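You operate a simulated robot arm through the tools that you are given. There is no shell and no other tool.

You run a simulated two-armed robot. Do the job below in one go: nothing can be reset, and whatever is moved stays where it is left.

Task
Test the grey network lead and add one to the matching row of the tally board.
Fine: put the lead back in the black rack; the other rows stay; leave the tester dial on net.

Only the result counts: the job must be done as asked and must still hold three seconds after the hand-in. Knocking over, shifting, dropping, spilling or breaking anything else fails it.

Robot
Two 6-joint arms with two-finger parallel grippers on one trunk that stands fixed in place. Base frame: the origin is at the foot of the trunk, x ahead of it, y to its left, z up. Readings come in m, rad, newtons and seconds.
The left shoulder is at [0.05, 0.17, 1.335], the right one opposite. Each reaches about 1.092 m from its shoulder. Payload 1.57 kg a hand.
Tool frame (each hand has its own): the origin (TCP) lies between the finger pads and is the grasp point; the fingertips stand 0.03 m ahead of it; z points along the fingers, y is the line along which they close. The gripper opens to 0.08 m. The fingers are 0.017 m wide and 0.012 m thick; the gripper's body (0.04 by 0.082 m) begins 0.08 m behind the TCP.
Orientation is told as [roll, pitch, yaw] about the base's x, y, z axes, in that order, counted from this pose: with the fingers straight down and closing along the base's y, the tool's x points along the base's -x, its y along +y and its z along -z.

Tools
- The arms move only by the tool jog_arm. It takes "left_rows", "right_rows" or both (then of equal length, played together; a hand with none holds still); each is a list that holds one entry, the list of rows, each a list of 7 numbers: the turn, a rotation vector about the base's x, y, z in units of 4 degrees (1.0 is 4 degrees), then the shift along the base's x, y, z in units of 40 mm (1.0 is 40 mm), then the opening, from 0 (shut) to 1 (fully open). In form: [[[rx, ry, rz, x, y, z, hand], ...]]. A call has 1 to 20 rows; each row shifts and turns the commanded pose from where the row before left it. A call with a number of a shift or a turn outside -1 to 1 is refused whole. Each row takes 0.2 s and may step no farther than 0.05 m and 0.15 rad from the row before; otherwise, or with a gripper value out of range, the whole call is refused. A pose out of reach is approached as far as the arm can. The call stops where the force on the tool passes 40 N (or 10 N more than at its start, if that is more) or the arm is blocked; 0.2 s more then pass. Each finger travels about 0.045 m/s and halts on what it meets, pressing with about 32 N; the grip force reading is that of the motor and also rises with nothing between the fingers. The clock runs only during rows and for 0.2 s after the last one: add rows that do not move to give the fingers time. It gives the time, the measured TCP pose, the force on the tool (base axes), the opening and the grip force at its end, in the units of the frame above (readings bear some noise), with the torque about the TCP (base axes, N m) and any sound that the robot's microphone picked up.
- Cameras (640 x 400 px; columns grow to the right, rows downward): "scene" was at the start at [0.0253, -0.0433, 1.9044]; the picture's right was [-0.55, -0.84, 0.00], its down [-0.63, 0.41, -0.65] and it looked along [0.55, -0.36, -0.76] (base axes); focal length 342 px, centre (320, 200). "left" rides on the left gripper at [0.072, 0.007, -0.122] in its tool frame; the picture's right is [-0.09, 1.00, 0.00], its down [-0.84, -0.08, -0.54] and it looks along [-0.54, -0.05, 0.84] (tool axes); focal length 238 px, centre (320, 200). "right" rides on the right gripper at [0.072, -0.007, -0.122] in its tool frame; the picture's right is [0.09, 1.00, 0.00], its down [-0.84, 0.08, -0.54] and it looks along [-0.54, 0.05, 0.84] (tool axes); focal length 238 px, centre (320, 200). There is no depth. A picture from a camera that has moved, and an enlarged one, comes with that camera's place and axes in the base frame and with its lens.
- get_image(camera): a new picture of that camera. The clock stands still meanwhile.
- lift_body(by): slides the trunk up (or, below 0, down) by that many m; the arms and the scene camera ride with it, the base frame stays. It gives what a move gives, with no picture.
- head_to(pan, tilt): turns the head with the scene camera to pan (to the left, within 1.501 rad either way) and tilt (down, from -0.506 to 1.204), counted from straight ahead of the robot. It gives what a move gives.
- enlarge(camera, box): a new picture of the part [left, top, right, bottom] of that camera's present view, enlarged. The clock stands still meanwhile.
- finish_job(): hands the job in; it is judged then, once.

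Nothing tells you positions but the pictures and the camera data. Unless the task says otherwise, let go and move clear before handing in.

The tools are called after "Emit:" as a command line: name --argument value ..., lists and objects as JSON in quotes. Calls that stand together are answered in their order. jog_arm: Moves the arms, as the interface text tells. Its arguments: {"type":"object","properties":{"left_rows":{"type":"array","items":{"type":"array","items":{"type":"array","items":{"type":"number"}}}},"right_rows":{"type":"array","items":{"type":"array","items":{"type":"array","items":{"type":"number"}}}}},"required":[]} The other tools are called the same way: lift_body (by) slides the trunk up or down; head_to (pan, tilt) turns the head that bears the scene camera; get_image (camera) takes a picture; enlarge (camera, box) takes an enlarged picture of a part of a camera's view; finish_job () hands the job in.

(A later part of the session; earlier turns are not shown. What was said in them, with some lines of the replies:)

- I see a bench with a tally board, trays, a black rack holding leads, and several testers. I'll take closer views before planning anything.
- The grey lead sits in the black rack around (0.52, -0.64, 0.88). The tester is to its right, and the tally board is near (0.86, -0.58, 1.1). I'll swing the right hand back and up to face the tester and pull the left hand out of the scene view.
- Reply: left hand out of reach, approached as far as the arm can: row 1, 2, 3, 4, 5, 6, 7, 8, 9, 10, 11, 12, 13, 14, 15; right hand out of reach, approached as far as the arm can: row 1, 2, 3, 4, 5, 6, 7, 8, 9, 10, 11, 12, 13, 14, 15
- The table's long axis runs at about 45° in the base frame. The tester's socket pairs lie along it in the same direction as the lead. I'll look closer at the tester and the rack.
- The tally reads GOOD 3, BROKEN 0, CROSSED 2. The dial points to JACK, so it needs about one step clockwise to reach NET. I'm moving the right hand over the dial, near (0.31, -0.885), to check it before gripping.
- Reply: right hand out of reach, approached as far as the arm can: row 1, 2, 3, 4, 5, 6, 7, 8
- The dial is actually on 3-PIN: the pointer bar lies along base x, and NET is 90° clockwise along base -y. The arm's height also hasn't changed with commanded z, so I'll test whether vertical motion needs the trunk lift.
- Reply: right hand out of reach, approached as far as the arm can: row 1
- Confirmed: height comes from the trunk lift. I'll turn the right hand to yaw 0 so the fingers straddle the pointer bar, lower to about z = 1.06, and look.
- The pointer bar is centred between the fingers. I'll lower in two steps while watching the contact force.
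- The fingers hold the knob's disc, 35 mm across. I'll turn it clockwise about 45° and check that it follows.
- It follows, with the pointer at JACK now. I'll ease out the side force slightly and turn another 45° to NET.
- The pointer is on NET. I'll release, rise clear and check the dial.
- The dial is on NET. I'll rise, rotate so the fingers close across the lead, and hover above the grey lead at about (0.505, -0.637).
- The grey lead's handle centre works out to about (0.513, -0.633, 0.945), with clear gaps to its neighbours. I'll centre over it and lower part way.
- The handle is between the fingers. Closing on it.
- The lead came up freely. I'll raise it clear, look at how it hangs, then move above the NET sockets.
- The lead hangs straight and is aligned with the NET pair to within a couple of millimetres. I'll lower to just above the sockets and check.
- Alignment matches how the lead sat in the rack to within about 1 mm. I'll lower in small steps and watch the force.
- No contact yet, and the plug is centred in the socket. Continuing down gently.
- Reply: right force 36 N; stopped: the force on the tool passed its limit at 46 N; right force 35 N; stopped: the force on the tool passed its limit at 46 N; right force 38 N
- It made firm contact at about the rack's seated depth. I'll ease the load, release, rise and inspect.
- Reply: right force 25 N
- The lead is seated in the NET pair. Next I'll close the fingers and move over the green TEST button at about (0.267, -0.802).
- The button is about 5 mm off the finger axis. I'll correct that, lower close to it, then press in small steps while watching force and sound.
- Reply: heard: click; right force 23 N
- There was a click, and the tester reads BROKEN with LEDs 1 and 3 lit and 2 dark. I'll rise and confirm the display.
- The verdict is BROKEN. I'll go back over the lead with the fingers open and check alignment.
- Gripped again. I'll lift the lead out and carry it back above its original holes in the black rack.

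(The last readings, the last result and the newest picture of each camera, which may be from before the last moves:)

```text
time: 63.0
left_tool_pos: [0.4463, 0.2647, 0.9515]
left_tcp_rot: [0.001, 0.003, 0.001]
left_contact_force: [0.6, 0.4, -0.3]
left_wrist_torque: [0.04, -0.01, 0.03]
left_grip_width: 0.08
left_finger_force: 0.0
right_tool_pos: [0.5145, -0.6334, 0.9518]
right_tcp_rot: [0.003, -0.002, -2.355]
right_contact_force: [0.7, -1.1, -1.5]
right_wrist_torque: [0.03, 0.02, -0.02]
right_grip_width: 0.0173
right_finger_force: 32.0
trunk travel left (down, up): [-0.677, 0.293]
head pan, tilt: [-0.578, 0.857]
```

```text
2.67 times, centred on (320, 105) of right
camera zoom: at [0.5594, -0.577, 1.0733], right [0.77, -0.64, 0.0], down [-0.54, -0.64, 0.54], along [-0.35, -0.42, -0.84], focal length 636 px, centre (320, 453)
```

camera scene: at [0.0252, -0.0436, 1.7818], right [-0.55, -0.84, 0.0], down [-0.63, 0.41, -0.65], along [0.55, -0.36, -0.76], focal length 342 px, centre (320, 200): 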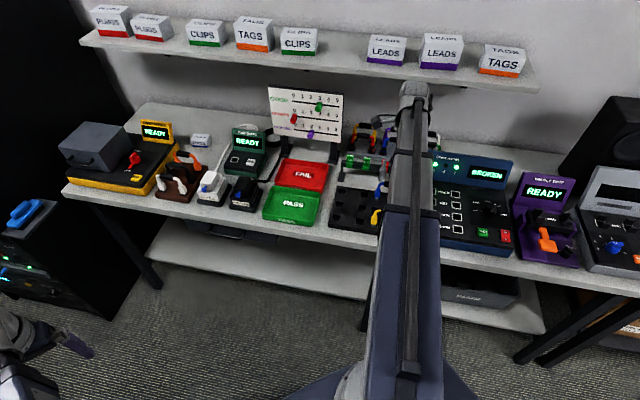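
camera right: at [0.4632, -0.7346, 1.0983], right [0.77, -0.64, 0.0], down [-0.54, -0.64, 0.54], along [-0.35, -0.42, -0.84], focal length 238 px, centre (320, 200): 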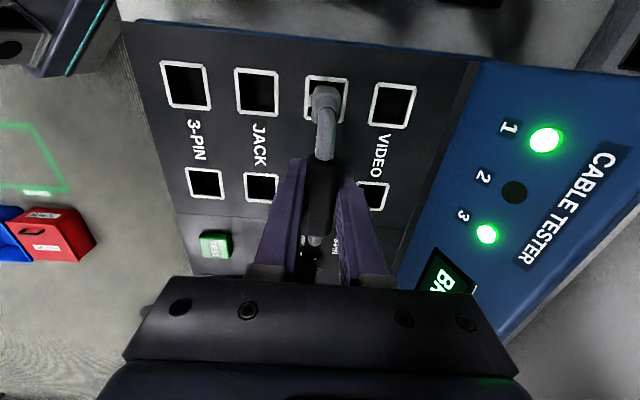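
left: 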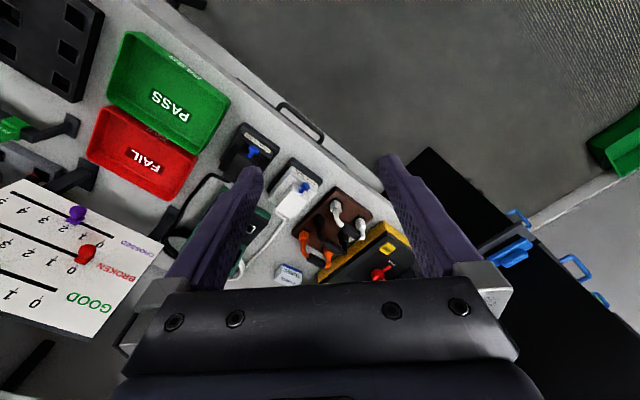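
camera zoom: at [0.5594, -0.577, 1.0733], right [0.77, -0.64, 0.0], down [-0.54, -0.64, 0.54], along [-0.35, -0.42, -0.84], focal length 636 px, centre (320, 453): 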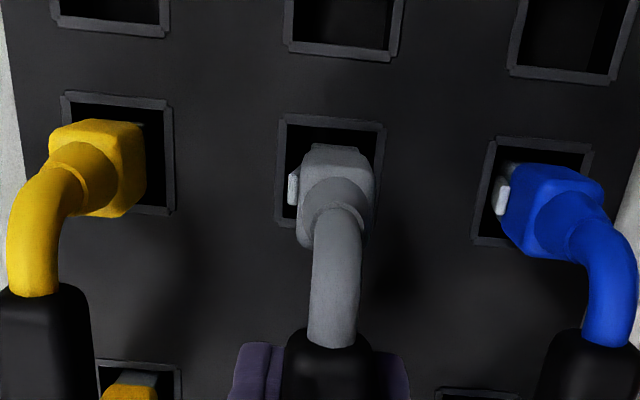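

Emit:
lift_body --by -0.006

Emit:
lift_body --by -0.004

Emit:
lift_body --by -0.002

```text
time: 63.6
left_tool_pos: [0.4456, 0.2652, 0.9463]
left_tcp_rot: [-0.001, 0.003, -0.002]
left_contact_force: [-0.5, 0.4, 0.0]
left_wrist_torque: [0.01, -0.03, 0.0]
left_grip_width: 0.0799
left_finger_force: 0.1
right_tool_pos: [0.5133, -0.6327, 0.9462]
right_tcp_rot: [0.005, -0.002, -2.356]
right_contact_force: [0.2, 0.6, -0.8]
right_wrist_torque: [-0.01, 0.01, 0.02]
right_grip_width: 0.017
right_finger_force: 31.6
trunk travel left (down, up): [-0.671, 0.299]
head pan, tilt: [-0.578, 0.857]
```

```text
time: 64.1
left_tool_pos: [0.4469, 0.2643, 0.9423]
left_tcp_rot: [0.0, 0.002, 0.001]
left_contact_force: [-0.2, -0.3, -0.2]
left_wrist_torque: [0.03, 0.0, 0.0]
left_grip_width: 0.0798
left_finger_force: 0.1
right_tool_pos: [0.5138, -0.6333, 0.9426]
right_tcp_rot: [0.003, -0.002, -2.357]
right_contact_force: [-0.9, 0.9, -1.2]
right_wrist_torque: [0.02, 0.03, -0.02]
right_grip_width: 0.0173
right_finger_force: 32.1
trunk travel left (down, up): [-0.667, 0.303]
head pan, tilt: [-0.578, 0.857]
```

```text
time: 64.6
left_tool_pos: [0.4476, 0.2651, 0.9391]
left_tcp_rot: [0.001, 0.004, 0.001]
left_contact_force: [0.4, -0.8, 1.1]
left_wrist_torque: [0.05, 0.02, 0.0]
left_grip_width: 0.0801
left_finger_force: 0.1
right_tool_pos: [0.5138, -0.6325, 0.9411]
right_tcp_rot: [0.004, -0.004, -2.357]
right_contact_force: [0.8, -0.3, 0.1]
right_wrist_torque: [0.0, -0.04, 0.0]
right_grip_width: 0.0173
right_finger_force: 31.5
trunk travel left (down, up): [-0.665, 0.305]
head pan, tilt: [-0.578, 0.857]
```

Emit:
lift_body --by -0.0015

Emit:
lift_body --by -0.0015

```text
time: 65.1
left_tool_pos: [0.4461, 0.2654, 0.9383]
left_tcp_rot: [-0.001, 0.0, 0.001]
left_contact_force: [0.1, -0.2, -0.5]
left_wrist_torque: [-0.01, 0.0, 0.0]
left_grip_width: 0.0801
left_finger_force: 0.0
right_tool_pos: [0.513, -0.6342, 0.9401]
right_tcp_rot: [0.004, -0.001, -2.357]
right_contact_force: [2.5, -3.7, 21.1]
right_wrist_torque: [-0.15, -0.11, 0.01]
right_grip_width: 0.0174
right_finger_force: 32.2
trunk travel left (down, up): [-0.664, 0.306]
head pan, tilt: [-0.578, 0.857]
```

```text
time: 65.6
left_tool_pos: [0.4455, 0.2646, 0.9381]
left_tcp_rot: [-0.001, 0.001, 0.0]
left_contact_force: [0.1, -0.2, -0.3]
left_wrist_torque: [0.01, -0.03, -0.02]
left_grip_width: 0.08
left_finger_force: 0.0
right_tool_pos: [0.5139, -0.632, 0.9405]
right_tcp_rot: [0.006, -0.003, -2.358]
right_contact_force: [2.7, -2.1, 33.8]
right_wrist_torque: [0.07, -0.05, 0.0]
right_grip_width: 0.0172
right_finger_force: 31.9
trunk travel left (down, up): [-0.663, 0.307]
head pan, tilt: [-0.578, 0.857]
stopped: the force on the tool passed its limit at 41 N (the readings are from after the stop); the commanded pose is now the measured one
```

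The lead is seated in the rack. I'll relieve the load, release, rise and verify.

Emit:
lift_body --by 0.0015

Emit:
jog_arm --right_rows '[[[0, 0, 0, 0, 0, 0, 0.56], [0, 0, 0, 0, 0, 0, 0.56], [0, 0, 0, 0, 0, 0, 0.56], [0, 0, 0, 0, 0, 0, 0.56]]]'

Emit:
lift_body --by 0.2

Emit:
get_image --camera "right"

Emit:
get_image --camera "scene"

```text
time: 66.1
left_tool_pos: [0.4456, 0.2655, 0.939]
left_tcp_rot: [-0.001, 0.002, 0.0]
left_contact_force: [-0.6, -0.1, -1.3]
left_wrist_torque: [0.0, 0.01, 0.01]
left_grip_width: 0.0802
left_finger_force: 0.1
right_tool_pos: [0.5147, -0.6329, 0.939]
right_tcp_rot: [0.007, 0.0, -2.356]
right_contact_force: [-0.3, 1.1, 14.3]
right_wrist_torque: [0.06, 0.06, 0.04]
right_grip_width: 0.0174
right_finger_force: 32.5
trunk travel left (down, up): [-0.664, 0.306]
head pan, tilt: [-0.578, 0.857]
```

```text
time: 67.1
left_tool_pos: [0.4462, 0.2649, 0.9395]
left_tcp_rot: [-0.001, 0.005, 0.0]
left_contact_force: [0.1, -0.2, 0.0]
left_wrist_torque: [-0.03, 0.0, 0.03]
left_grip_width: 0.0804
left_finger_force: 0.0
right_tool_pos: [0.514, -0.6342, 0.9385]
right_tcp_rot: [0.005, -0.002, -2.354]
right_contact_force: [0.0, 0.1, 0.2]
right_wrist_torque: [0.02, 0.01, -0.03]
right_grip_width: 0.0447
right_finger_force: 0.0
trunk travel left (down, up): [-0.664, 0.306]
head pan, tilt: [-0.578, 0.857]
```

```text
time: 69.3
left_tool_pos: [0.4465, 0.2637, 1.1396]
left_tcp_rot: [-0.001, 0.005, 0.001]
left_contact_force: [0.8, 0.3, -0.5]
left_wrist_torque: [0.02, 0.03, -0.02]
left_grip_width: 0.0797
left_finger_force: 0.0
right_tool_pos: [0.514, -0.6338, 1.1387]
right_tcp_rot: [0.005, -0.002, -2.356]
right_contact_force: [-0.7, -0.3, 0.3]
right_wrist_torque: [0.0, 0.0, -0.01]
right_grip_width: 0.0447
right_finger_force: 0.1
trunk travel left (down, up): [-0.864, 0.106]
head pan, tilt: [-0.578, 0.857]
```

```text
taken
camera right: at [0.5598, -0.5775, 1.2601], right [0.77, -0.64, 0.0], down [-0.54, -0.64, 0.54], along [-0.34, -0.42, -0.84], focal length 238 px, centre (320, 200)
```

right: 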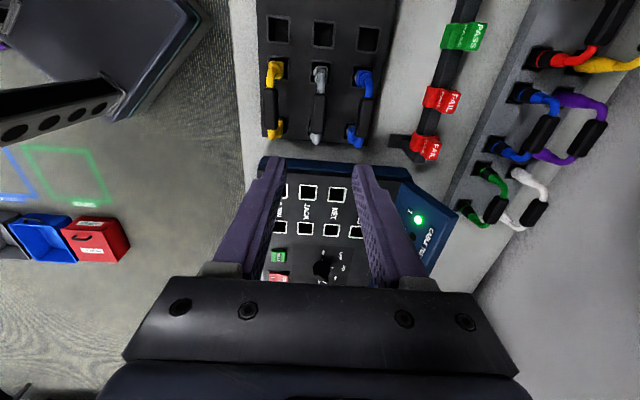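

```text
taken
camera scene: at [0.0254, -0.0432, 1.8187], right [-0.55, -0.84, 0.0], down [-0.63, 0.41, -0.65], along [0.55, -0.36, -0.76], focal length 342 px, centre (320, 200)
```

scene: 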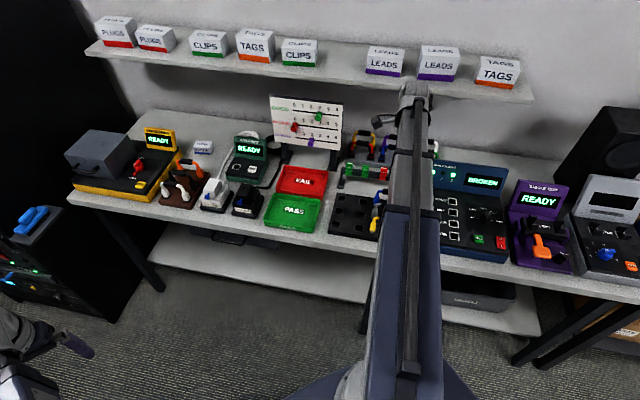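

The lead is back in its original holes and the dial is still on NET. Next is the tally board: the BROKEN knob should be near (0.918, -0.514, 1.055), with marks about 30 mm apart. I'll turn the right hand to face the board and look.

Emit:
lift_body --by 0.06

Emit:
jog_arm --right_rows '[[[0, 0, 0.9375, 0.157, 0.145, 0, 0.56], [0, 0, 0.9375, 0.157, 0.145, 0, 0.56], [0, 0, 0.9375, 0.157, 0.145, 0, 0.56], [0, 0, 0.9375, 0.157, 0.145, 0, 0.56], [0, 0, 0.9375, 0.157, 0.145, 0, 0.56], [0, 0, 0.9375, 0.157, 0.145, 0, 0.56], [0, 0, 0.9375, 0.157, 0.145, 0, 0.56], [0, 0, 0.9375, 0.157, 0.145, 0, 0.56], [0, 0, 0.9375, 0.157, 0.145, 0, 0.56], [0, 0, 0.9375, 0.157, 0.145, 0, 0.56], [0, 0, 0.9375, 0.157, 0.145, 0, 0.56], [0, 0, 0.9375, 0.157, 0.145, 0, 0.56]]]'

Emit:
jog_arm --right_rows '[[[0, 0, 0.9375, 0.157, 0.145, 0, 0.56], [0, 0, 0.9375, 0.157, 0.145, 0, 0.56], [0, 0, 0.9375, 0.157, 0.145, 0, 0.56], [0, 0, 0.9375, 0.157, 0.145, 0, 0.56], [0, 0, 0.9375, 0.157, 0.145, 0, 0.56], [0, 0, 0.9375, 0.157, 0.145, 0, 0.56], [0, 0, 0.9375, 0.157, 0.145, 0, 0.56], [0, 0, 0.9375, 0.157, 0.145, 0, 0.56], [0, 0, 0.9375, 0.157, 0.145, 0, 0.56], [0, 0, 0.9375, 0.157, 0.145, 0, 0.56], [0, 0, 0.9375, 0.157, 0.145, 0, 0.56], [0, 0, 0.9375, 0.157, 0.145, 0, 0.56]]]'

Emit:
get_image --camera "right"

Emit:
get_image --camera "scene"

```text
time: 70.3
left_tool_pos: [0.4464, 0.2643, 1.1991]
left_tcp_rot: [-0.001, 0.004, 0.002]
left_contact_force: [0.7, -0.4, 0.0]
left_wrist_torque: [0.01, 0.01, 0.03]
left_grip_width: 0.0799
left_finger_force: 0.0
right_tool_pos: [0.5143, -0.6342, 1.1989]
right_tcp_rot: [0.007, 0.0, -2.356]
right_contact_force: [-0.5, 0.0, 0.3]
right_wrist_torque: [0.02, 0.06, -0.01]
right_grip_width: 0.0449
right_finger_force: 0.0
trunk travel left (down, up): [-0.924, 0.046]
head pan, tilt: [-0.578, 0.857]
```

```text
time: 72.9
left_tool_pos: [0.4461, 0.2646, 1.1994]
left_tcp_rot: [0.002, 0.004, 0.0]
left_contact_force: [-0.2, -0.4, -1.0]
left_wrist_torque: [0.02, -0.01, 0.0]
left_grip_width: 0.0798
left_finger_force: 0.0
right_tool_pos: [0.5899, -0.5635, 1.2004]
right_tcp_rot: [0.006, -0.001, -1.571]
right_contact_force: [0.3, 0.2, 0.8]
right_wrist_torque: [0.01, 0.0, 0.03]
right_grip_width: 0.0447
right_finger_force: 0.1
trunk travel left (down, up): [-0.924, 0.046]
head pan, tilt: [-0.578, 0.857]
```

```text
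time: 75.5
left_tool_pos: [0.447, 0.2649, 1.1991]
left_tcp_rot: [0.001, 0.004, 0.0]
left_contact_force: [-0.5, 0.5, 0.6]
left_wrist_torque: [0.0, -0.01, 0.0]
left_grip_width: 0.0799
left_finger_force: 0.1
right_tool_pos: [0.6654, -0.4949, 1.1992]
right_tcp_rot: [0.005, -0.001, -0.783]
right_contact_force: [-0.2, 0.7, -1.2]
right_wrist_torque: [-0.02, -0.02, 0.03]
right_grip_width: 0.0448
right_finger_force: 0.1
trunk travel left (down, up): [-0.924, 0.046]
head pan, tilt: [-0.578, 0.857]
```

```text
taken
camera right: at [0.6094, -0.4486, 1.3202], right [0.64, 0.77, 0.0], down [0.64, -0.54, 0.54], along [0.42, -0.34, -0.84], focal length 238 px, centre (320, 200)
```

right: 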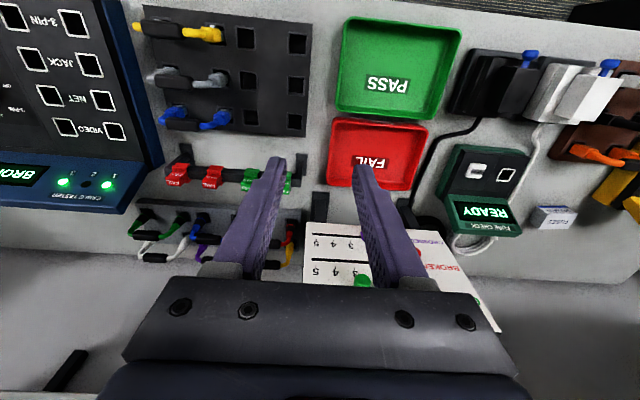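

```text
taken
camera scene: at [0.0254, -0.0431, 1.8788], right [-0.55, -0.84, 0.0], down [-0.63, 0.41, -0.65], along [0.55, -0.36, -0.76], focal length 342 px, centre (320, 200)
```

scene: 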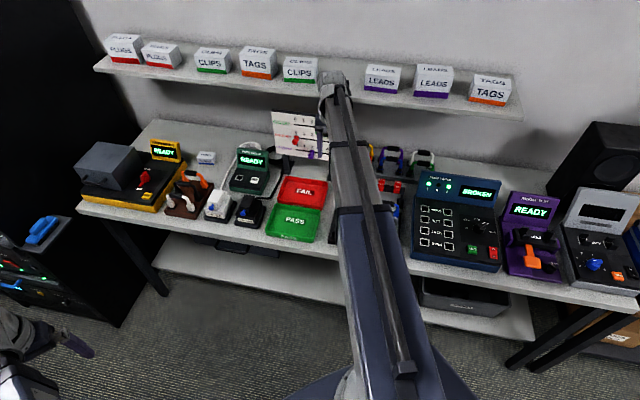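

I'll test whether the wrist can tilt, fingers swinging toward the board. That would give a better view and a more natural approach to the knob.

Emit:
jog_arm --right_rows '[[[-0.7, -0.7, 0, 0, 0, 0, 0.56], [-0.7, -0.7, 0, 0, 0, 0, 0.56], [-0.7, -0.7, 0, 0, 0, 0, 0.56], [-0.7, -0.7, 0, 0, 0, 0, 0.56]]]'

Emit:
get_image --camera "right"

```text
time: 76.5
left_tool_pos: [0.4466, 0.2651, 1.2002]
left_tcp_rot: [0.0, 0.003, 0.001]
left_contact_force: [-0.1, 0.1, 0.3]
left_wrist_torque: [-0.04, 0.02, 0.03]
left_grip_width: 0.08
left_finger_force: 0.1
right_tool_pos: [0.6651, -0.4943, 1.2082]
right_tcp_rot: [0.005, -0.279, -0.786]
right_contact_force: [-0.2, 0.5, 0.5]
right_wrist_torque: [0.0, 0.01, 0.0]
right_grip_width: 0.0447
right_finger_force: 0.1
right hand out of reach, approached as far as the arm can: row 3, 4
trunk travel left (down, up): [-0.924, 0.046]
head pan, tilt: [-0.578, 0.857]
```

```text
taken
camera right: at [0.5871, -0.4262, 1.3045], right [0.64, 0.77, -0.02], down [0.52, -0.41, 0.75], along [0.57, -0.49, -0.66], focal length 238 px, centre (320, 200)
```

right: 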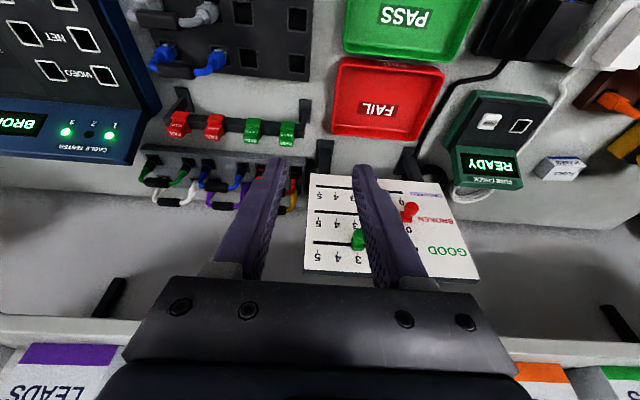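

Tilting works; the TCP just rises with the tilt. I'll continue to a horizontal approach, fingers pointing at the board, in stages while staying well back.

Emit:
jog_arm --right_rows '[[[-0.7, -0.7, 0, 0, 0, 0.1, 0.56], [-0.7, -0.7, 0, 0, 0, 0.1, 0.56], [-0.7, -0.7, 0, 0, 0, 0.1, 0.56], [-0.7, -0.7, 0, 0, 0, 0.1, 0.56], [-0.7, -0.7, 0, 0, 0, 0.2, 0.56], [-0.7, -0.7, 0, 0, 0, 0.2, 0.56], [-0.7, -0.7, 0, 0, 0, 0.2, 0.56]]]'

Emit:
lift_body --by -0.12

Emit:
get_image --camera "scene"

Emit:
get_image --camera "right"

```text
time: 78.1
left_tool_pos: [0.4466, 0.2645, 1.1981]
left_tcp_rot: [-0.001, 0.004, 0.001]
left_contact_force: [-0.1, 0.7, 0.2]
left_wrist_torque: [-0.01, 0.01, 0.02]
left_grip_width: 0.08
left_finger_force: 0.0
right_tool_pos: [0.665, -0.4957, 1.2598]
right_tcp_rot: [0.005, -0.763, -0.787]
right_contact_force: [-0.2, -0.1, 0.7]
right_wrist_torque: [-0.03, -0.01, -0.02]
right_grip_width: 0.0446
right_finger_force: 0.1
right hand out of reach, approached as far as the arm can: row 3, 4, 7
trunk travel left (down, up): [-0.924, 0.046]
head pan, tilt: [-0.578, 0.857]
```

```text
time: 79.6
left_tool_pos: [0.4465, 0.2641, 1.0788]
left_tcp_rot: [-0.001, 0.004, 0.0]
left_contact_force: [-0.6, 0.5, -0.2]
left_wrist_torque: [-0.02, -0.03, 0.0]
left_grip_width: 0.0799
left_finger_force: 0.1
right_tool_pos: [0.6655, -0.495, 1.1402]
right_tcp_rot: [0.005, -0.761, -0.788]
right_contact_force: [-0.3, 0.0, 0.8]
right_wrist_torque: [-0.01, 0.01, 0.0]
right_grip_width: 0.0448
right_finger_force: 0.0
trunk travel left (down, up): [-0.804, 0.166]
head pan, tilt: [-0.578, 0.857]
```

```text
taken
camera scene: at [0.0252, -0.0432, 1.7589], right [-0.55, -0.84, 0.0], down [-0.63, 0.41, -0.65], along [0.55, -0.36, -0.76], focal length 342 px, centre (320, 200)
```

scene: 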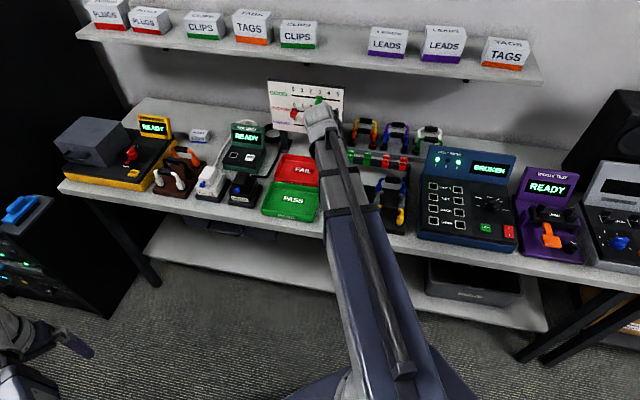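

```text
taken
camera right: at [0.5637, -0.4036, 1.1779], right [0.66, 0.75, -0.06], down [0.22, -0.11, 0.97], along [0.72, -0.65, -0.24], focal length 238 px, centre (320, 200)
```

right: 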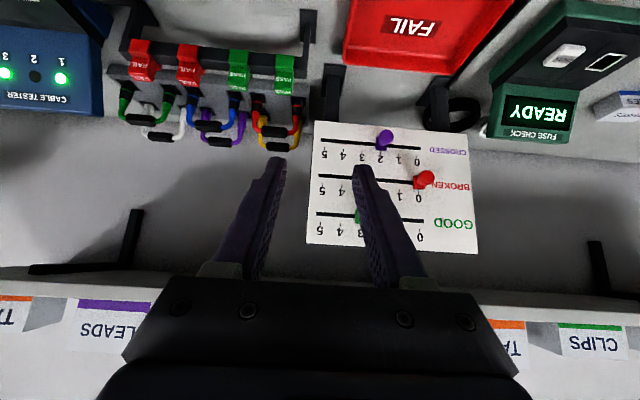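

The board is in clear view. I'll tilt further to about 72° from vertical so the gripper body stays clear of the other knobs, still well back.

Emit:
jog_arm --right_rows '[[[-0.7, -0.7, 0, 0, 0, 0.27, 0.56], [-0.7, -0.7, 0, 0, 0, 0.29, 0.56], [-0.7, -0.7, 0, 0, 0, 0.3, 0.56], [-0.7, -0.7, 0, 0, 0, 0.31, 0.56], [-0.7, -0.7, 0, 0, 0, 0.32, 0.56], [-0.7, -0.7, 0, 0, 0, 0.33, 0.56], [-0.7, -0.7, 0, 0, 0, 0.34, 0.56]]]'

Emit:
lift_body --by -0.08

Emit:
get_image --camera "scene"

Emit:
get_image --camera "right"

```text
time: 81.2
left_tool_pos: [0.4464, 0.262, 1.0789]
left_tcp_rot: [0.0, 0.004, -0.001]
left_contact_force: [0.6, -0.4, 0.4]
left_wrist_torque: [-0.03, 0.02, -0.02]
left_grip_width: 0.0801
left_finger_force: 0.1
right_tool_pos: [0.6659, -0.4947, 1.2281]
right_tcp_rot: [0.006, -1.244, -0.788]
right_contact_force: [-0.8, -0.1, 0.2]
right_wrist_torque: [0.01, -0.01, 0.02]
right_grip_width: 0.0447
right_finger_force: 0.1
trunk travel left (down, up): [-0.804, 0.166]
head pan, tilt: [-0.578, 0.857]
```

```text
time: 82.4
left_tool_pos: [0.4462, 0.2645, 1.0002]
left_tcp_rot: [0.0, 0.003, 0.002]
left_contact_force: [0.9, 0.3, 0.3]
left_wrist_torque: [-0.01, -0.02, 0.02]
left_grip_width: 0.0804
left_finger_force: 0.0
right_tool_pos: [0.6659, -0.4944, 1.1478]
right_tcp_rot: [0.008, -1.24, -0.788]
right_contact_force: [0.8, 0.8, -0.6]
right_wrist_torque: [0.01, -0.01, 0.02]
right_grip_width: 0.0448
right_finger_force: 0.0
trunk travel left (down, up): [-0.724, 0.246]
head pan, tilt: [-0.578, 0.857]
```

```text
taken
camera scene: at [0.0252, -0.0431, 1.6789], right [-0.55, -0.84, 0.0], down [-0.63, 0.41, -0.65], along [0.55, -0.36, -0.76], focal length 342 px, centre (320, 200)
```

scene: 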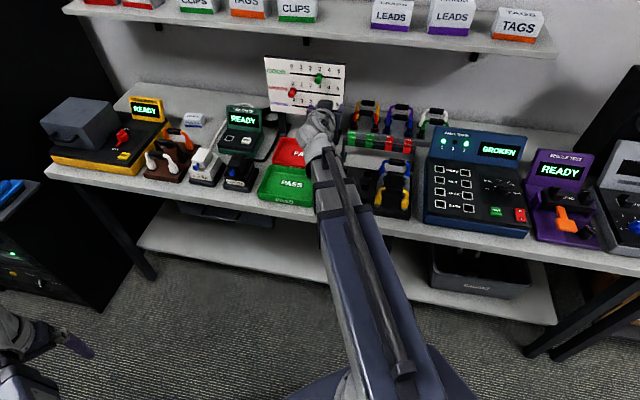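

```text
taken
camera right: at [0.5621, -0.4017, 1.1189], right [0.68, 0.73, -0.09], down [-0.12, 0.23, 0.97], along [0.72, -0.65, 0.24], focal length 238 px, centre (320, 200)
```

right: 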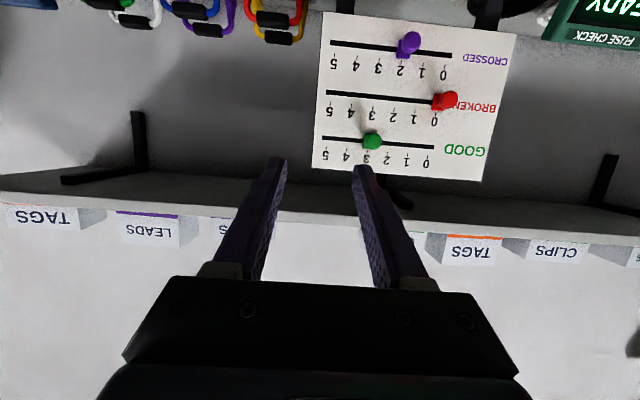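

Emit:
enlarge --camera "right" --box '[300, 0, 520, 180]'

Emit:
enlarge --camera "scene" --box '[250, 40, 370, 160]'

```text
2.22 times, centred on (410, 90) of right
camera zoom: at [0.5621, -0.4017, 1.1189], right [0.68, 0.73, -0.09], down [-0.12, 0.23, 0.97], along [0.72, -0.65, 0.24], focal length 530 px, centre (120, 444)
```

zoom: 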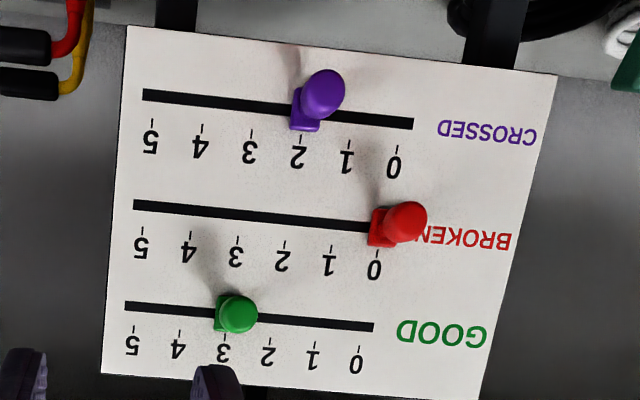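

```text
3.33 times, centred on (310, 100) of scene
camera zoom: at [0.0252, -0.0431, 1.6789], right [-0.55, -0.84, 0.0], down [-0.63, 0.41, -0.65], along [0.55, -0.36, -0.76], focal length 1140 px, centre (353, 533)
```

zoom: 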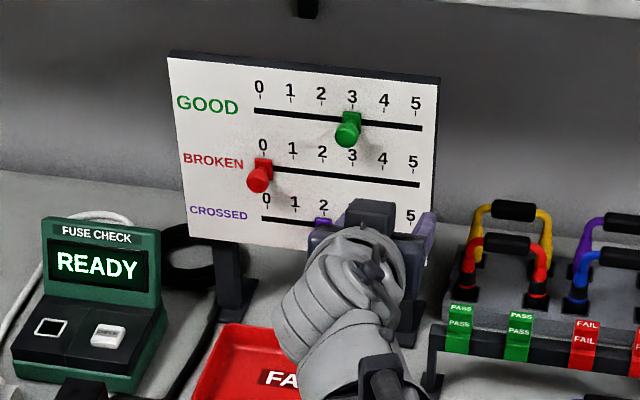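

The BROKEN knob's ball is at about (u 0.284, n 1.005, z 1.055), where u runs along the bench and n into it, and the tick spacing is 30 mm. I'll line up laterally at a standoff and lower to knob height.

Emit:
jog_arm --right_rows '[[[0, 0, 0, 0.538, 0.184, 0, 0.56], [0, 0, 0, 0.538, 0.184, 0, 0.56], [0, 0, 0, 0.538, 0.184, 0, 0.56], [0, 0, 0, 0.538, 0.184, 0, 0.6], [0, 0, 0, 0.538, 0.184, 0, 0.6], [0, 0, 0, 0.538, 0.184, 0, 0.6], [0, 0, 0, 0.538, 0.184, 0, 0.6], [0, 0, 0, 0.538, 0.184, 0, 0.6], [0, 0, 0, 0, 0, 0, 0.6]]]'

Emit:
lift_body --by -0.085

Emit:
get_image --camera "right"

Emit:
get_image --camera "scene"

```text
time: 84.4
left_tool_pos: [0.4458, 0.2657, 0.9989]
left_tcp_rot: [0.0, 0.003, 0.0]
left_contact_force: [0.1, -1.6, 0.2]
left_wrist_torque: [0.0, 0.03, 0.02]
left_grip_width: 0.0798
left_finger_force: 0.0
right_tool_pos: [0.8377, -0.4361, 1.1488]
right_tcp_rot: [0.007, -1.243, -0.789]
right_contact_force: [-0.2, -0.3, 0.3]
right_wrist_torque: [0.02, -0.06, 0.0]
right_grip_width: 0.0479
right_finger_force: 0.1
trunk travel left (down, up): [-0.724, 0.246]
head pan, tilt: [-0.578, 0.857]
```

```text
time: 85.6
left_tool_pos: [0.4453, 0.2652, 0.9143]
left_tcp_rot: [0.0, 0.003, 0.001]
left_contact_force: [0.3, -1.1, -0.8]
left_wrist_torque: [-0.01, 0.0, 0.01]
left_grip_width: 0.0798
left_finger_force: 0.0
right_tool_pos: [0.8361, -0.4361, 1.0631]
right_tcp_rot: [0.006, -1.242, -0.788]
right_contact_force: [-0.6, 0.1, 0.3]
right_wrist_torque: [0.0, -0.04, 0.01]
right_grip_width: 0.0482
right_finger_force: 0.1
trunk travel left (down, up): [-0.639, 0.331]
head pan, tilt: [-0.578, 0.857]
```

```text
taken
camera right: at [0.7335, -0.3425, 1.0339], right [0.68, 0.73, -0.09], down [-0.12, 0.23, 0.97], along [0.72, -0.65, 0.24], focal length 238 px, centre (320, 200)
```

right: 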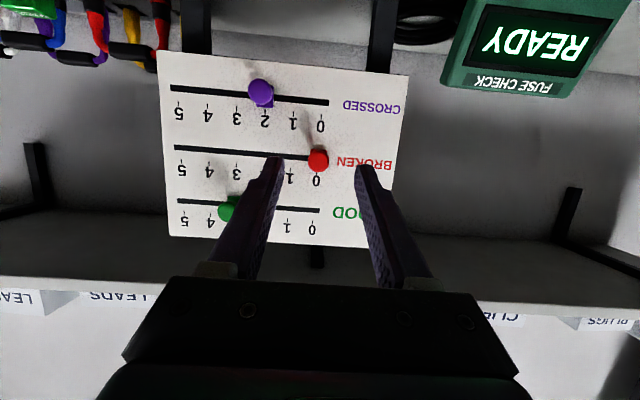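

```text
taken
camera scene: at [0.0252, -0.0431, 1.5939], right [-0.55, -0.84, 0.0], down [-0.63, 0.41, -0.65], along [0.55, -0.36, -0.76], focal length 342 px, centre (320, 200)
```

scene: 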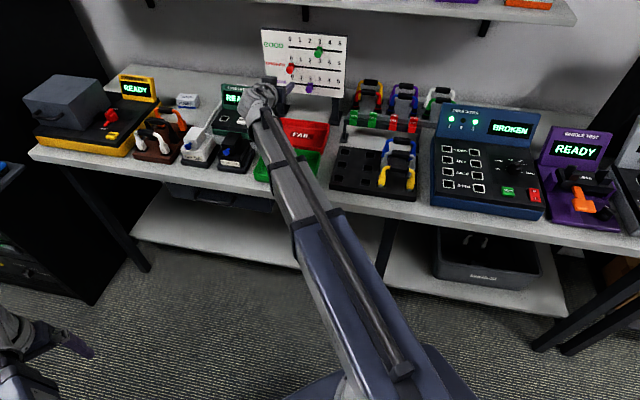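

The ball is centred between the fingers laterally. I'll trim the height and advance part way.

Emit:
lift_body --by -0.005

Emit:
jog_arm --right_rows '[[[0, 0, 0, 0.3, -0.29, 0, 0.6], [0, 0, 0, 0.3, -0.29, 0, 0.6], [0, 0, 0, 0.3, -0.29, 0, 0.6], [0, 0, 0, 0.3, -0.3, 0, 0.6], [0, 0, 0, 0, 0, 0, 0.6]]]'

Emit:
get_image --camera "right"

Emit:
enlarge --camera "right" --box '[220, 110, 420, 235]'

```text
time: 86.1
left_tool_pos: [0.4466, 0.2638, 0.9086]
left_tcp_rot: [0.001, 0.004, -0.001]
left_contact_force: [-0.8, 0.0, -0.5]
left_wrist_torque: [0.02, 0.01, -0.02]
left_grip_width: 0.0796
left_finger_force: 0.1
right_tool_pos: [0.8368, -0.4358, 1.0587]
right_tcp_rot: [0.006, -1.242, -0.786]
right_contact_force: [-0.1, 0.2, -0.4]
right_wrist_torque: [-0.01, 0.03, -0.01]
right_grip_width: 0.0483
right_finger_force: 0.0
trunk travel left (down, up): [-0.634, 0.336]
head pan, tilt: [-0.578, 0.857]
```

```text
time: 87.3
left_tool_pos: [0.4473, 0.2641, 0.9085]
left_tcp_rot: [-0.001, 0.004, 0.001]
left_contact_force: [-0.6, -0.6, 0.5]
left_wrist_torque: [-0.02, 0.01, -0.01]
left_grip_width: 0.0799
left_finger_force: 0.0
right_tool_pos: [0.8848, -0.4835, 1.0586]
right_tcp_rot: [0.004, -1.243, -0.788]
right_contact_force: [-0.3, -0.2, 0.7]
right_wrist_torque: [0.02, 0.02, 0.0]
right_grip_width: 0.048
right_finger_force: 0.0
trunk travel left (down, up): [-0.634, 0.336]
head pan, tilt: [-0.578, 0.857]
```

```text
taken
camera right: at [0.7817, -0.3897, 1.0288], right [0.68, 0.73, -0.08], down [-0.12, 0.22, 0.97], along [0.72, -0.65, 0.24], focal length 238 px, centre (320, 200)
```

right: 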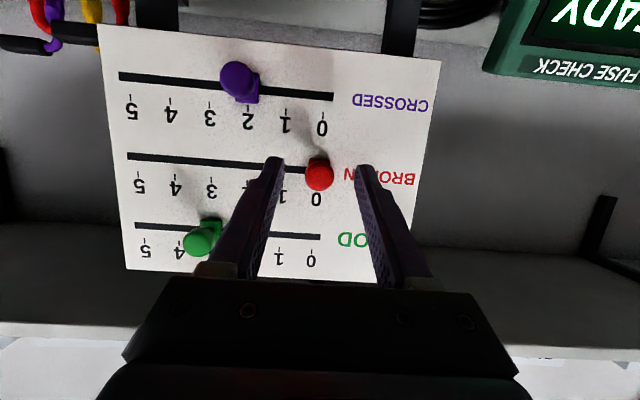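

```text
3.20 times, centred on (320, 172) of right
camera zoom: at [0.7817, -0.3897, 1.0288], right [0.68, 0.73, -0.08], down [-0.12, 0.22, 0.97], along [0.72, -0.65, 0.24], focal length 763 px, centre (320, 288)
```

zoom: 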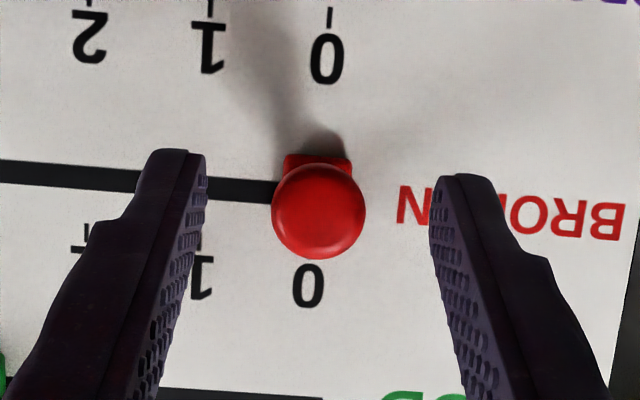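

Emit:
jog_arm --right_rows '[[[0, 0, 0, 0.19, -0.17, 0, 0.6], [0, 0, 0, 0.18, -0.17, 0, 0.6], [0, 0, 0, 0, 0, 0, 0.6]]]'

Emit:
enlarge --camera "right" --box '[220, 110, 420, 235]'

```text
time: 88.1
left_tool_pos: [0.4457, 0.2636, 0.9083]
left_tcp_rot: [-0.001, 0.002, -0.001]
left_contact_force: [0.8, 0.0, 0.6]
left_wrist_torque: [0.02, 0.0, 0.0]
left_grip_width: 0.08
left_finger_force: 0.1
right_tool_pos: [0.8994, -0.4959, 1.0574]
right_tcp_rot: [0.005, -1.243, -0.788]
right_contact_force: [-0.9, 0.6, -0.3]
right_wrist_torque: [0.01, 0.01, 0.02]
right_grip_width: 0.0479
right_finger_force: 0.0
trunk travel left (down, up): [-0.634, 0.336]
head pan, tilt: [-0.578, 0.857]
```

```text
3.20 times, centred on (320, 172) of right
camera zoom: at [0.7961, -0.4035, 1.0287], right [0.68, 0.73, -0.09], down [-0.12, 0.22, 0.97], along [0.72, -0.65, 0.24], focal length 763 px, centre (320, 288)
```

zoom: 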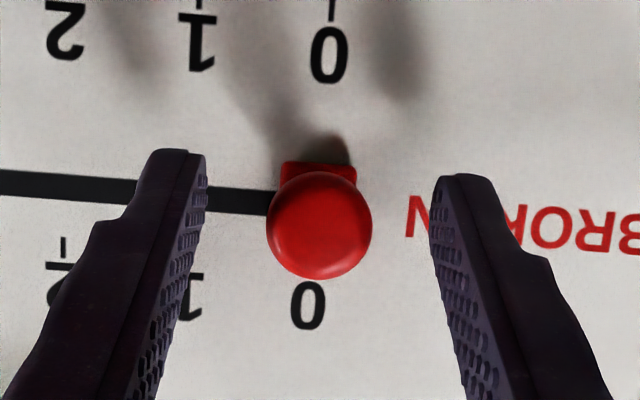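

The ball sits between the pads, about 17 mm ahead of the TCP. Closing on it.

Emit:
jog_arm --right_rows '[[[0, 0, 0, 0, 0, 0, 0.3], [0, 0, 0, 0, 0, 0, 0.2], [0, 0, 0, 0, 0, 0, 0.2], [0, 0, 0, 0, 0, 0, 0.2]]]'

Emit:
enlarge --camera "right" --box '[220, 110, 420, 235]'

```text
time: 89.1
left_tool_pos: [0.4467, 0.264, 0.9089]
left_tcp_rot: [0.0, 0.002, 0.001]
left_contact_force: [-0.7, -1.3, -1.2]
left_wrist_torque: [0.01, -0.03, 0.02]
left_grip_width: 0.0799
left_finger_force: 0.0
right_tool_pos: [0.8989, -0.4968, 1.0587]
right_tcp_rot: [0.007, -1.24, -0.788]
right_contact_force: [-0.4, -0.4, 0.7]
right_wrist_torque: [-0.04, 0.01, 0.01]
right_grip_width: 0.0213
right_finger_force: 34.1
trunk travel left (down, up): [-0.634, 0.336]
head pan, tilt: [-0.578, 0.857]
```

```text
3.20 times, centred on (320, 172) of right
camera zoom: at [0.7961, -0.4033, 1.0287], right [0.68, 0.73, -0.09], down [-0.12, 0.22, 0.97], along [0.72, -0.65, 0.24], focal length 763 px, centre (320, 288)
```

zoom: 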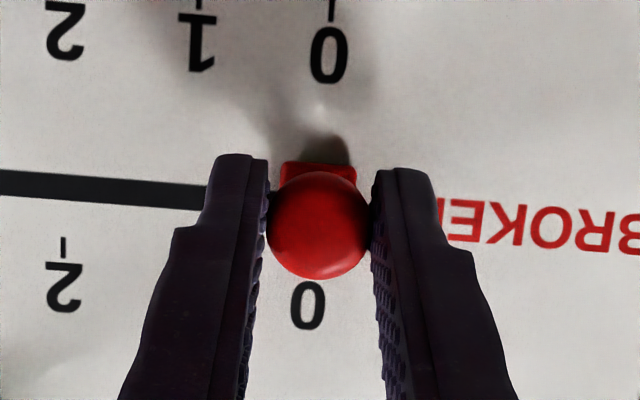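

Gripped with little side load. I'll slide it one mark, 30 mm along -u, toward "1".

Emit:
jog_arm --right_rows '[[[0, 0, 0, -0.09, -0.09, 0, 0.2], [0, 0, 0, -0.09, -0.09, 0, 0.2], [0, 0, 0, -0.09, -0.09, 0, 0.2], [0, 0, 0, -0.09, -0.09, 0, 0.2], [0, 0, 0, -0.09, -0.09, 0, 0.2], [0, 0, 0, -0.083, -0.083, 0, 0.2], [0, 0, 0, 0, 0, 0, 0.2], [0, 0, 0, 0, 0, 0, 0.2]]]'

Emit:
get_image --camera "right"

Emit:
enlarge --camera "right" --box '[220, 110, 420, 235]'

```text
time: 90.9
left_tool_pos: [0.4475, 0.2647, 0.909]
left_tcp_rot: [-0.001, 0.003, -0.002]
left_contact_force: [-0.4, -0.1, 0.1]
left_wrist_torque: [0.04, 0.0, -0.01]
left_grip_width: 0.0796
left_finger_force: 0.0
right_tool_pos: [0.8781, -0.5178, 1.0583]
right_tcp_rot: [0.006, -1.242, -0.787]
right_contact_force: [-0.2, -1.9, -1.3]
right_wrist_torque: [0.08, 0.07, -0.05]
right_grip_width: 0.0212
right_finger_force: 35.2
trunk travel left (down, up): [-0.634, 0.336]
head pan, tilt: [-0.578, 0.857]
```

```text
taken
camera right: at [0.7749, -0.4245, 1.0286], right [0.68, 0.73, -0.09], down [-0.12, 0.22, 0.97], along [0.72, -0.65, 0.24], focal length 238 px, centre (320, 200)
```

right: 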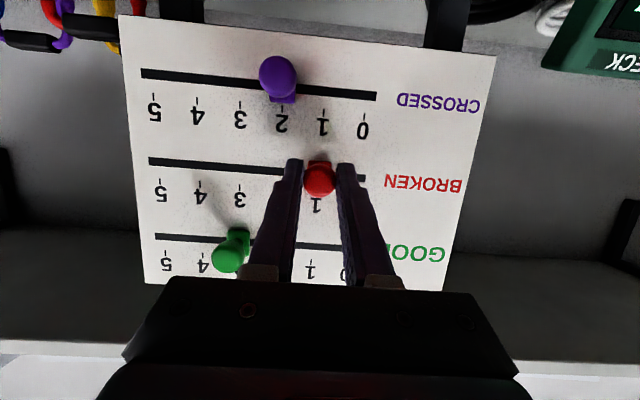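

```text
3.20 times, centred on (320, 172) of right
camera zoom: at [0.7749, -0.4245, 1.0286], right [0.68, 0.73, -0.09], down [-0.12, 0.22, 0.97], along [0.72, -0.65, 0.24], focal length 763 px, centre (320, 288)
```

zoom: 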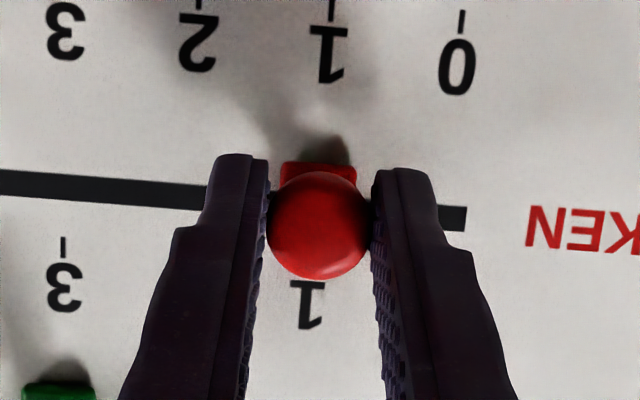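

The knob sits at "1", the same alignment it had at "0". I'll release, back straight off and check.

Emit:
jog_arm --right_rows '[[[0, 0, 0, 0, 0, 0, 0.5], [0, 0, 0, 0, 0, 0, 0.5], [0, 0, 0, 0, 0, 0, 0.5], [0, 0, 0, -0.3, 0.3, 0, 0.5], [0, 0, 0, -0.5, 0.5, 0, 0.5], [0, 0, 0, -0.5, 0.5, 0, 0.5], [0, 0, 0, -0.5, 0.5, 0, 0.5], [0, 0, 0, -0.5, 0.5, 0, 0.5], [0, 0, 0, -0.5, 0.5, 0, 0.5]]]'

Emit:
get_image --camera "right"

Emit:
enlarge --camera "scene" --box '[240, 10, 380, 110]'

```text
time: 92.9
left_tool_pos: [0.4458, 0.2642, 0.9084]
left_tcp_rot: [-0.001, 0.003, 0.0]
left_contact_force: [-0.4, -0.3, 0.3]
left_wrist_torque: [0.02, -0.01, 0.02]
left_grip_width: 0.0799
left_finger_force: 0.1
right_tool_pos: [0.7657, -0.405, 1.0587]
right_tcp_rot: [0.005, -1.243, -0.787]
right_contact_force: [-0.1, 0.3, -0.2]
right_wrist_torque: [0.01, -0.02, 0.01]
right_grip_width: 0.0398
right_finger_force: 0.1
trunk travel left (down, up): [-0.634, 0.336]
head pan, tilt: [-0.578, 0.857]
```

```text
taken
camera right: at [0.6622, -0.3121, 1.0289], right [0.68, 0.73, -0.09], down [-0.12, 0.23, 0.97], along [0.72, -0.65, 0.24], focal length 238 px, centre (320, 200)
```

right: 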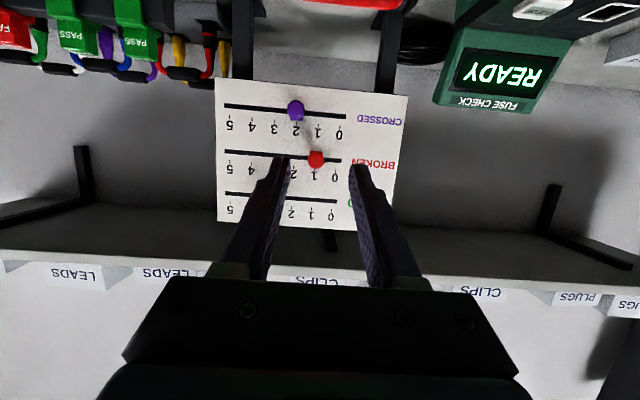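

```text
4.00 times, centred on (310, 60) of scene
camera zoom: at [0.025, -0.043, 1.5888], right [-0.55, -0.84, 0.0], down [-0.63, 0.41, -0.66], along [0.55, -0.36, -0.76], focal length 1369 px, centre (360, 760)
```

zoom: 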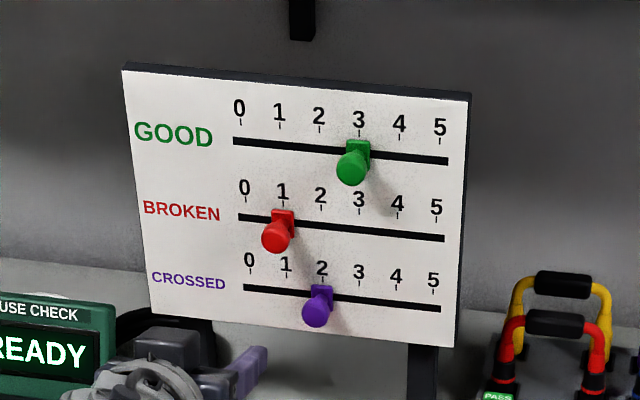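

BROKEN reads 1, with GOOD still 3 and CROSSED still 2. I'll retreat from the bench, raise, and do a final check of the rack and dial.

Emit:
jog_arm --right_rows '[[[0, 0, 0, -0.6, 0.6, 0, 0.5], [0, 0, 0, -0.6, 0.6, 0, 0.5], [0, 0, 0, -0.6, 0.6, 0, 0.5], [0, 0, 0, -0.6, 0.6, 0, 0.5], [0, 0, 0, -0.6, 0.6, 0, 0.5], [0, 0, 0, -0.6, 0.6, 0, 0.5], [0, 0, 0, 0, 0, 0, 0.5]]]'

Emit:
lift_body --by 0.15

Emit:
get_image --camera "scene"

Emit:
enlarge --camera "scene" --box '[320, 100, 560, 250]'

```text
time: 94.5
left_tool_pos: [0.4465, 0.2646, 0.9093]
left_tcp_rot: [0.0, 0.004, 0.0]
left_contact_force: [0.3, 0.2, -0.3]
left_wrist_torque: [-0.02, 0.02, -0.01]
left_grip_width: 0.08
left_finger_force: 0.1
right_tool_pos: [0.6229, -0.2626, 1.0581]
right_tcp_rot: [0.006, -1.243, -0.787]
right_contact_force: [0.7, 0.0, 0.2]
right_wrist_torque: [-0.05, -0.02, 0.02]
right_grip_width: 0.0397
right_finger_force: 0.1
trunk travel left (down, up): [-0.634, 0.336]
head pan, tilt: [-0.578, 0.857]
```

```text
time: 96.3
left_tool_pos: [0.4465, 0.2651, 1.0585]
left_tcp_rot: [-0.001, 0.004, -0.001]
left_contact_force: [0.2, 0.0, -0.5]
left_wrist_torque: [0.03, -0.03, 0.01]
left_grip_width: 0.08
left_finger_force: 0.1
right_tool_pos: [0.6223, -0.2614, 1.2086]
right_tcp_rot: [0.006, -1.242, -0.787]
right_contact_force: [0.7, -0.1, -0.6]
right_wrist_torque: [0.04, 0.0, 0.03]
right_grip_width: 0.0401
right_finger_force: 0.1
trunk travel left (down, up): [-0.784, 0.186]
head pan, tilt: [-0.578, 0.857]
```

```text
taken
camera scene: at [0.0254, -0.0431, 1.7387], right [-0.55, -0.84, 0.0], down [-0.63, 0.41, -0.65], along [0.55, -0.36, -0.76], focal length 342 px, centre (320, 200)
```

scene: 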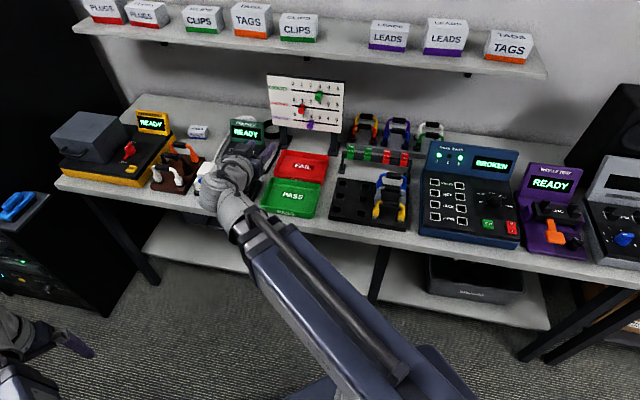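

```text
2.67 times, centred on (440, 175) of scene
camera zoom: at [0.0254, -0.0431, 1.7387], right [-0.55, -0.84, 0.0], down [-0.63, 0.41, -0.65], along [0.55, -0.36, -0.76], focal length 912 px, centre (0, 267)
```

zoom: 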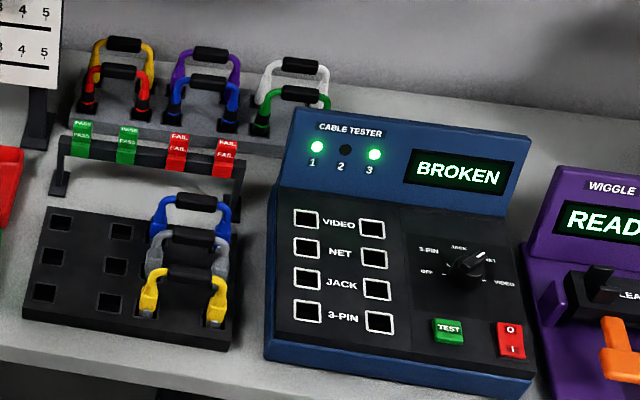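

The lead is back in the black rack, the dial is on NET, BROKEN is at 1 and the other rows are unchanged. Nothing else has moved and the hands are clear, so I'm handing in.

Emit:
finish_job

```text
The job is handed in.
```

The grey network lead tested **BROKEN** (LEDs 1 and 3 lit, 2 dark), so I moved the BROKEN row of the tally board from 0 to 1.

- **Tally board:** GOOD is still at 3 and CROSSED is still at 2.
- **Lead:** it is back in its original holes in the black rack.
- **Tester:** the dial was on 3-PIN at the start. I turned it to NET for the test and left it there.

Nothing else looked moved in the final picture, and both hands were clear when I handed the job in.
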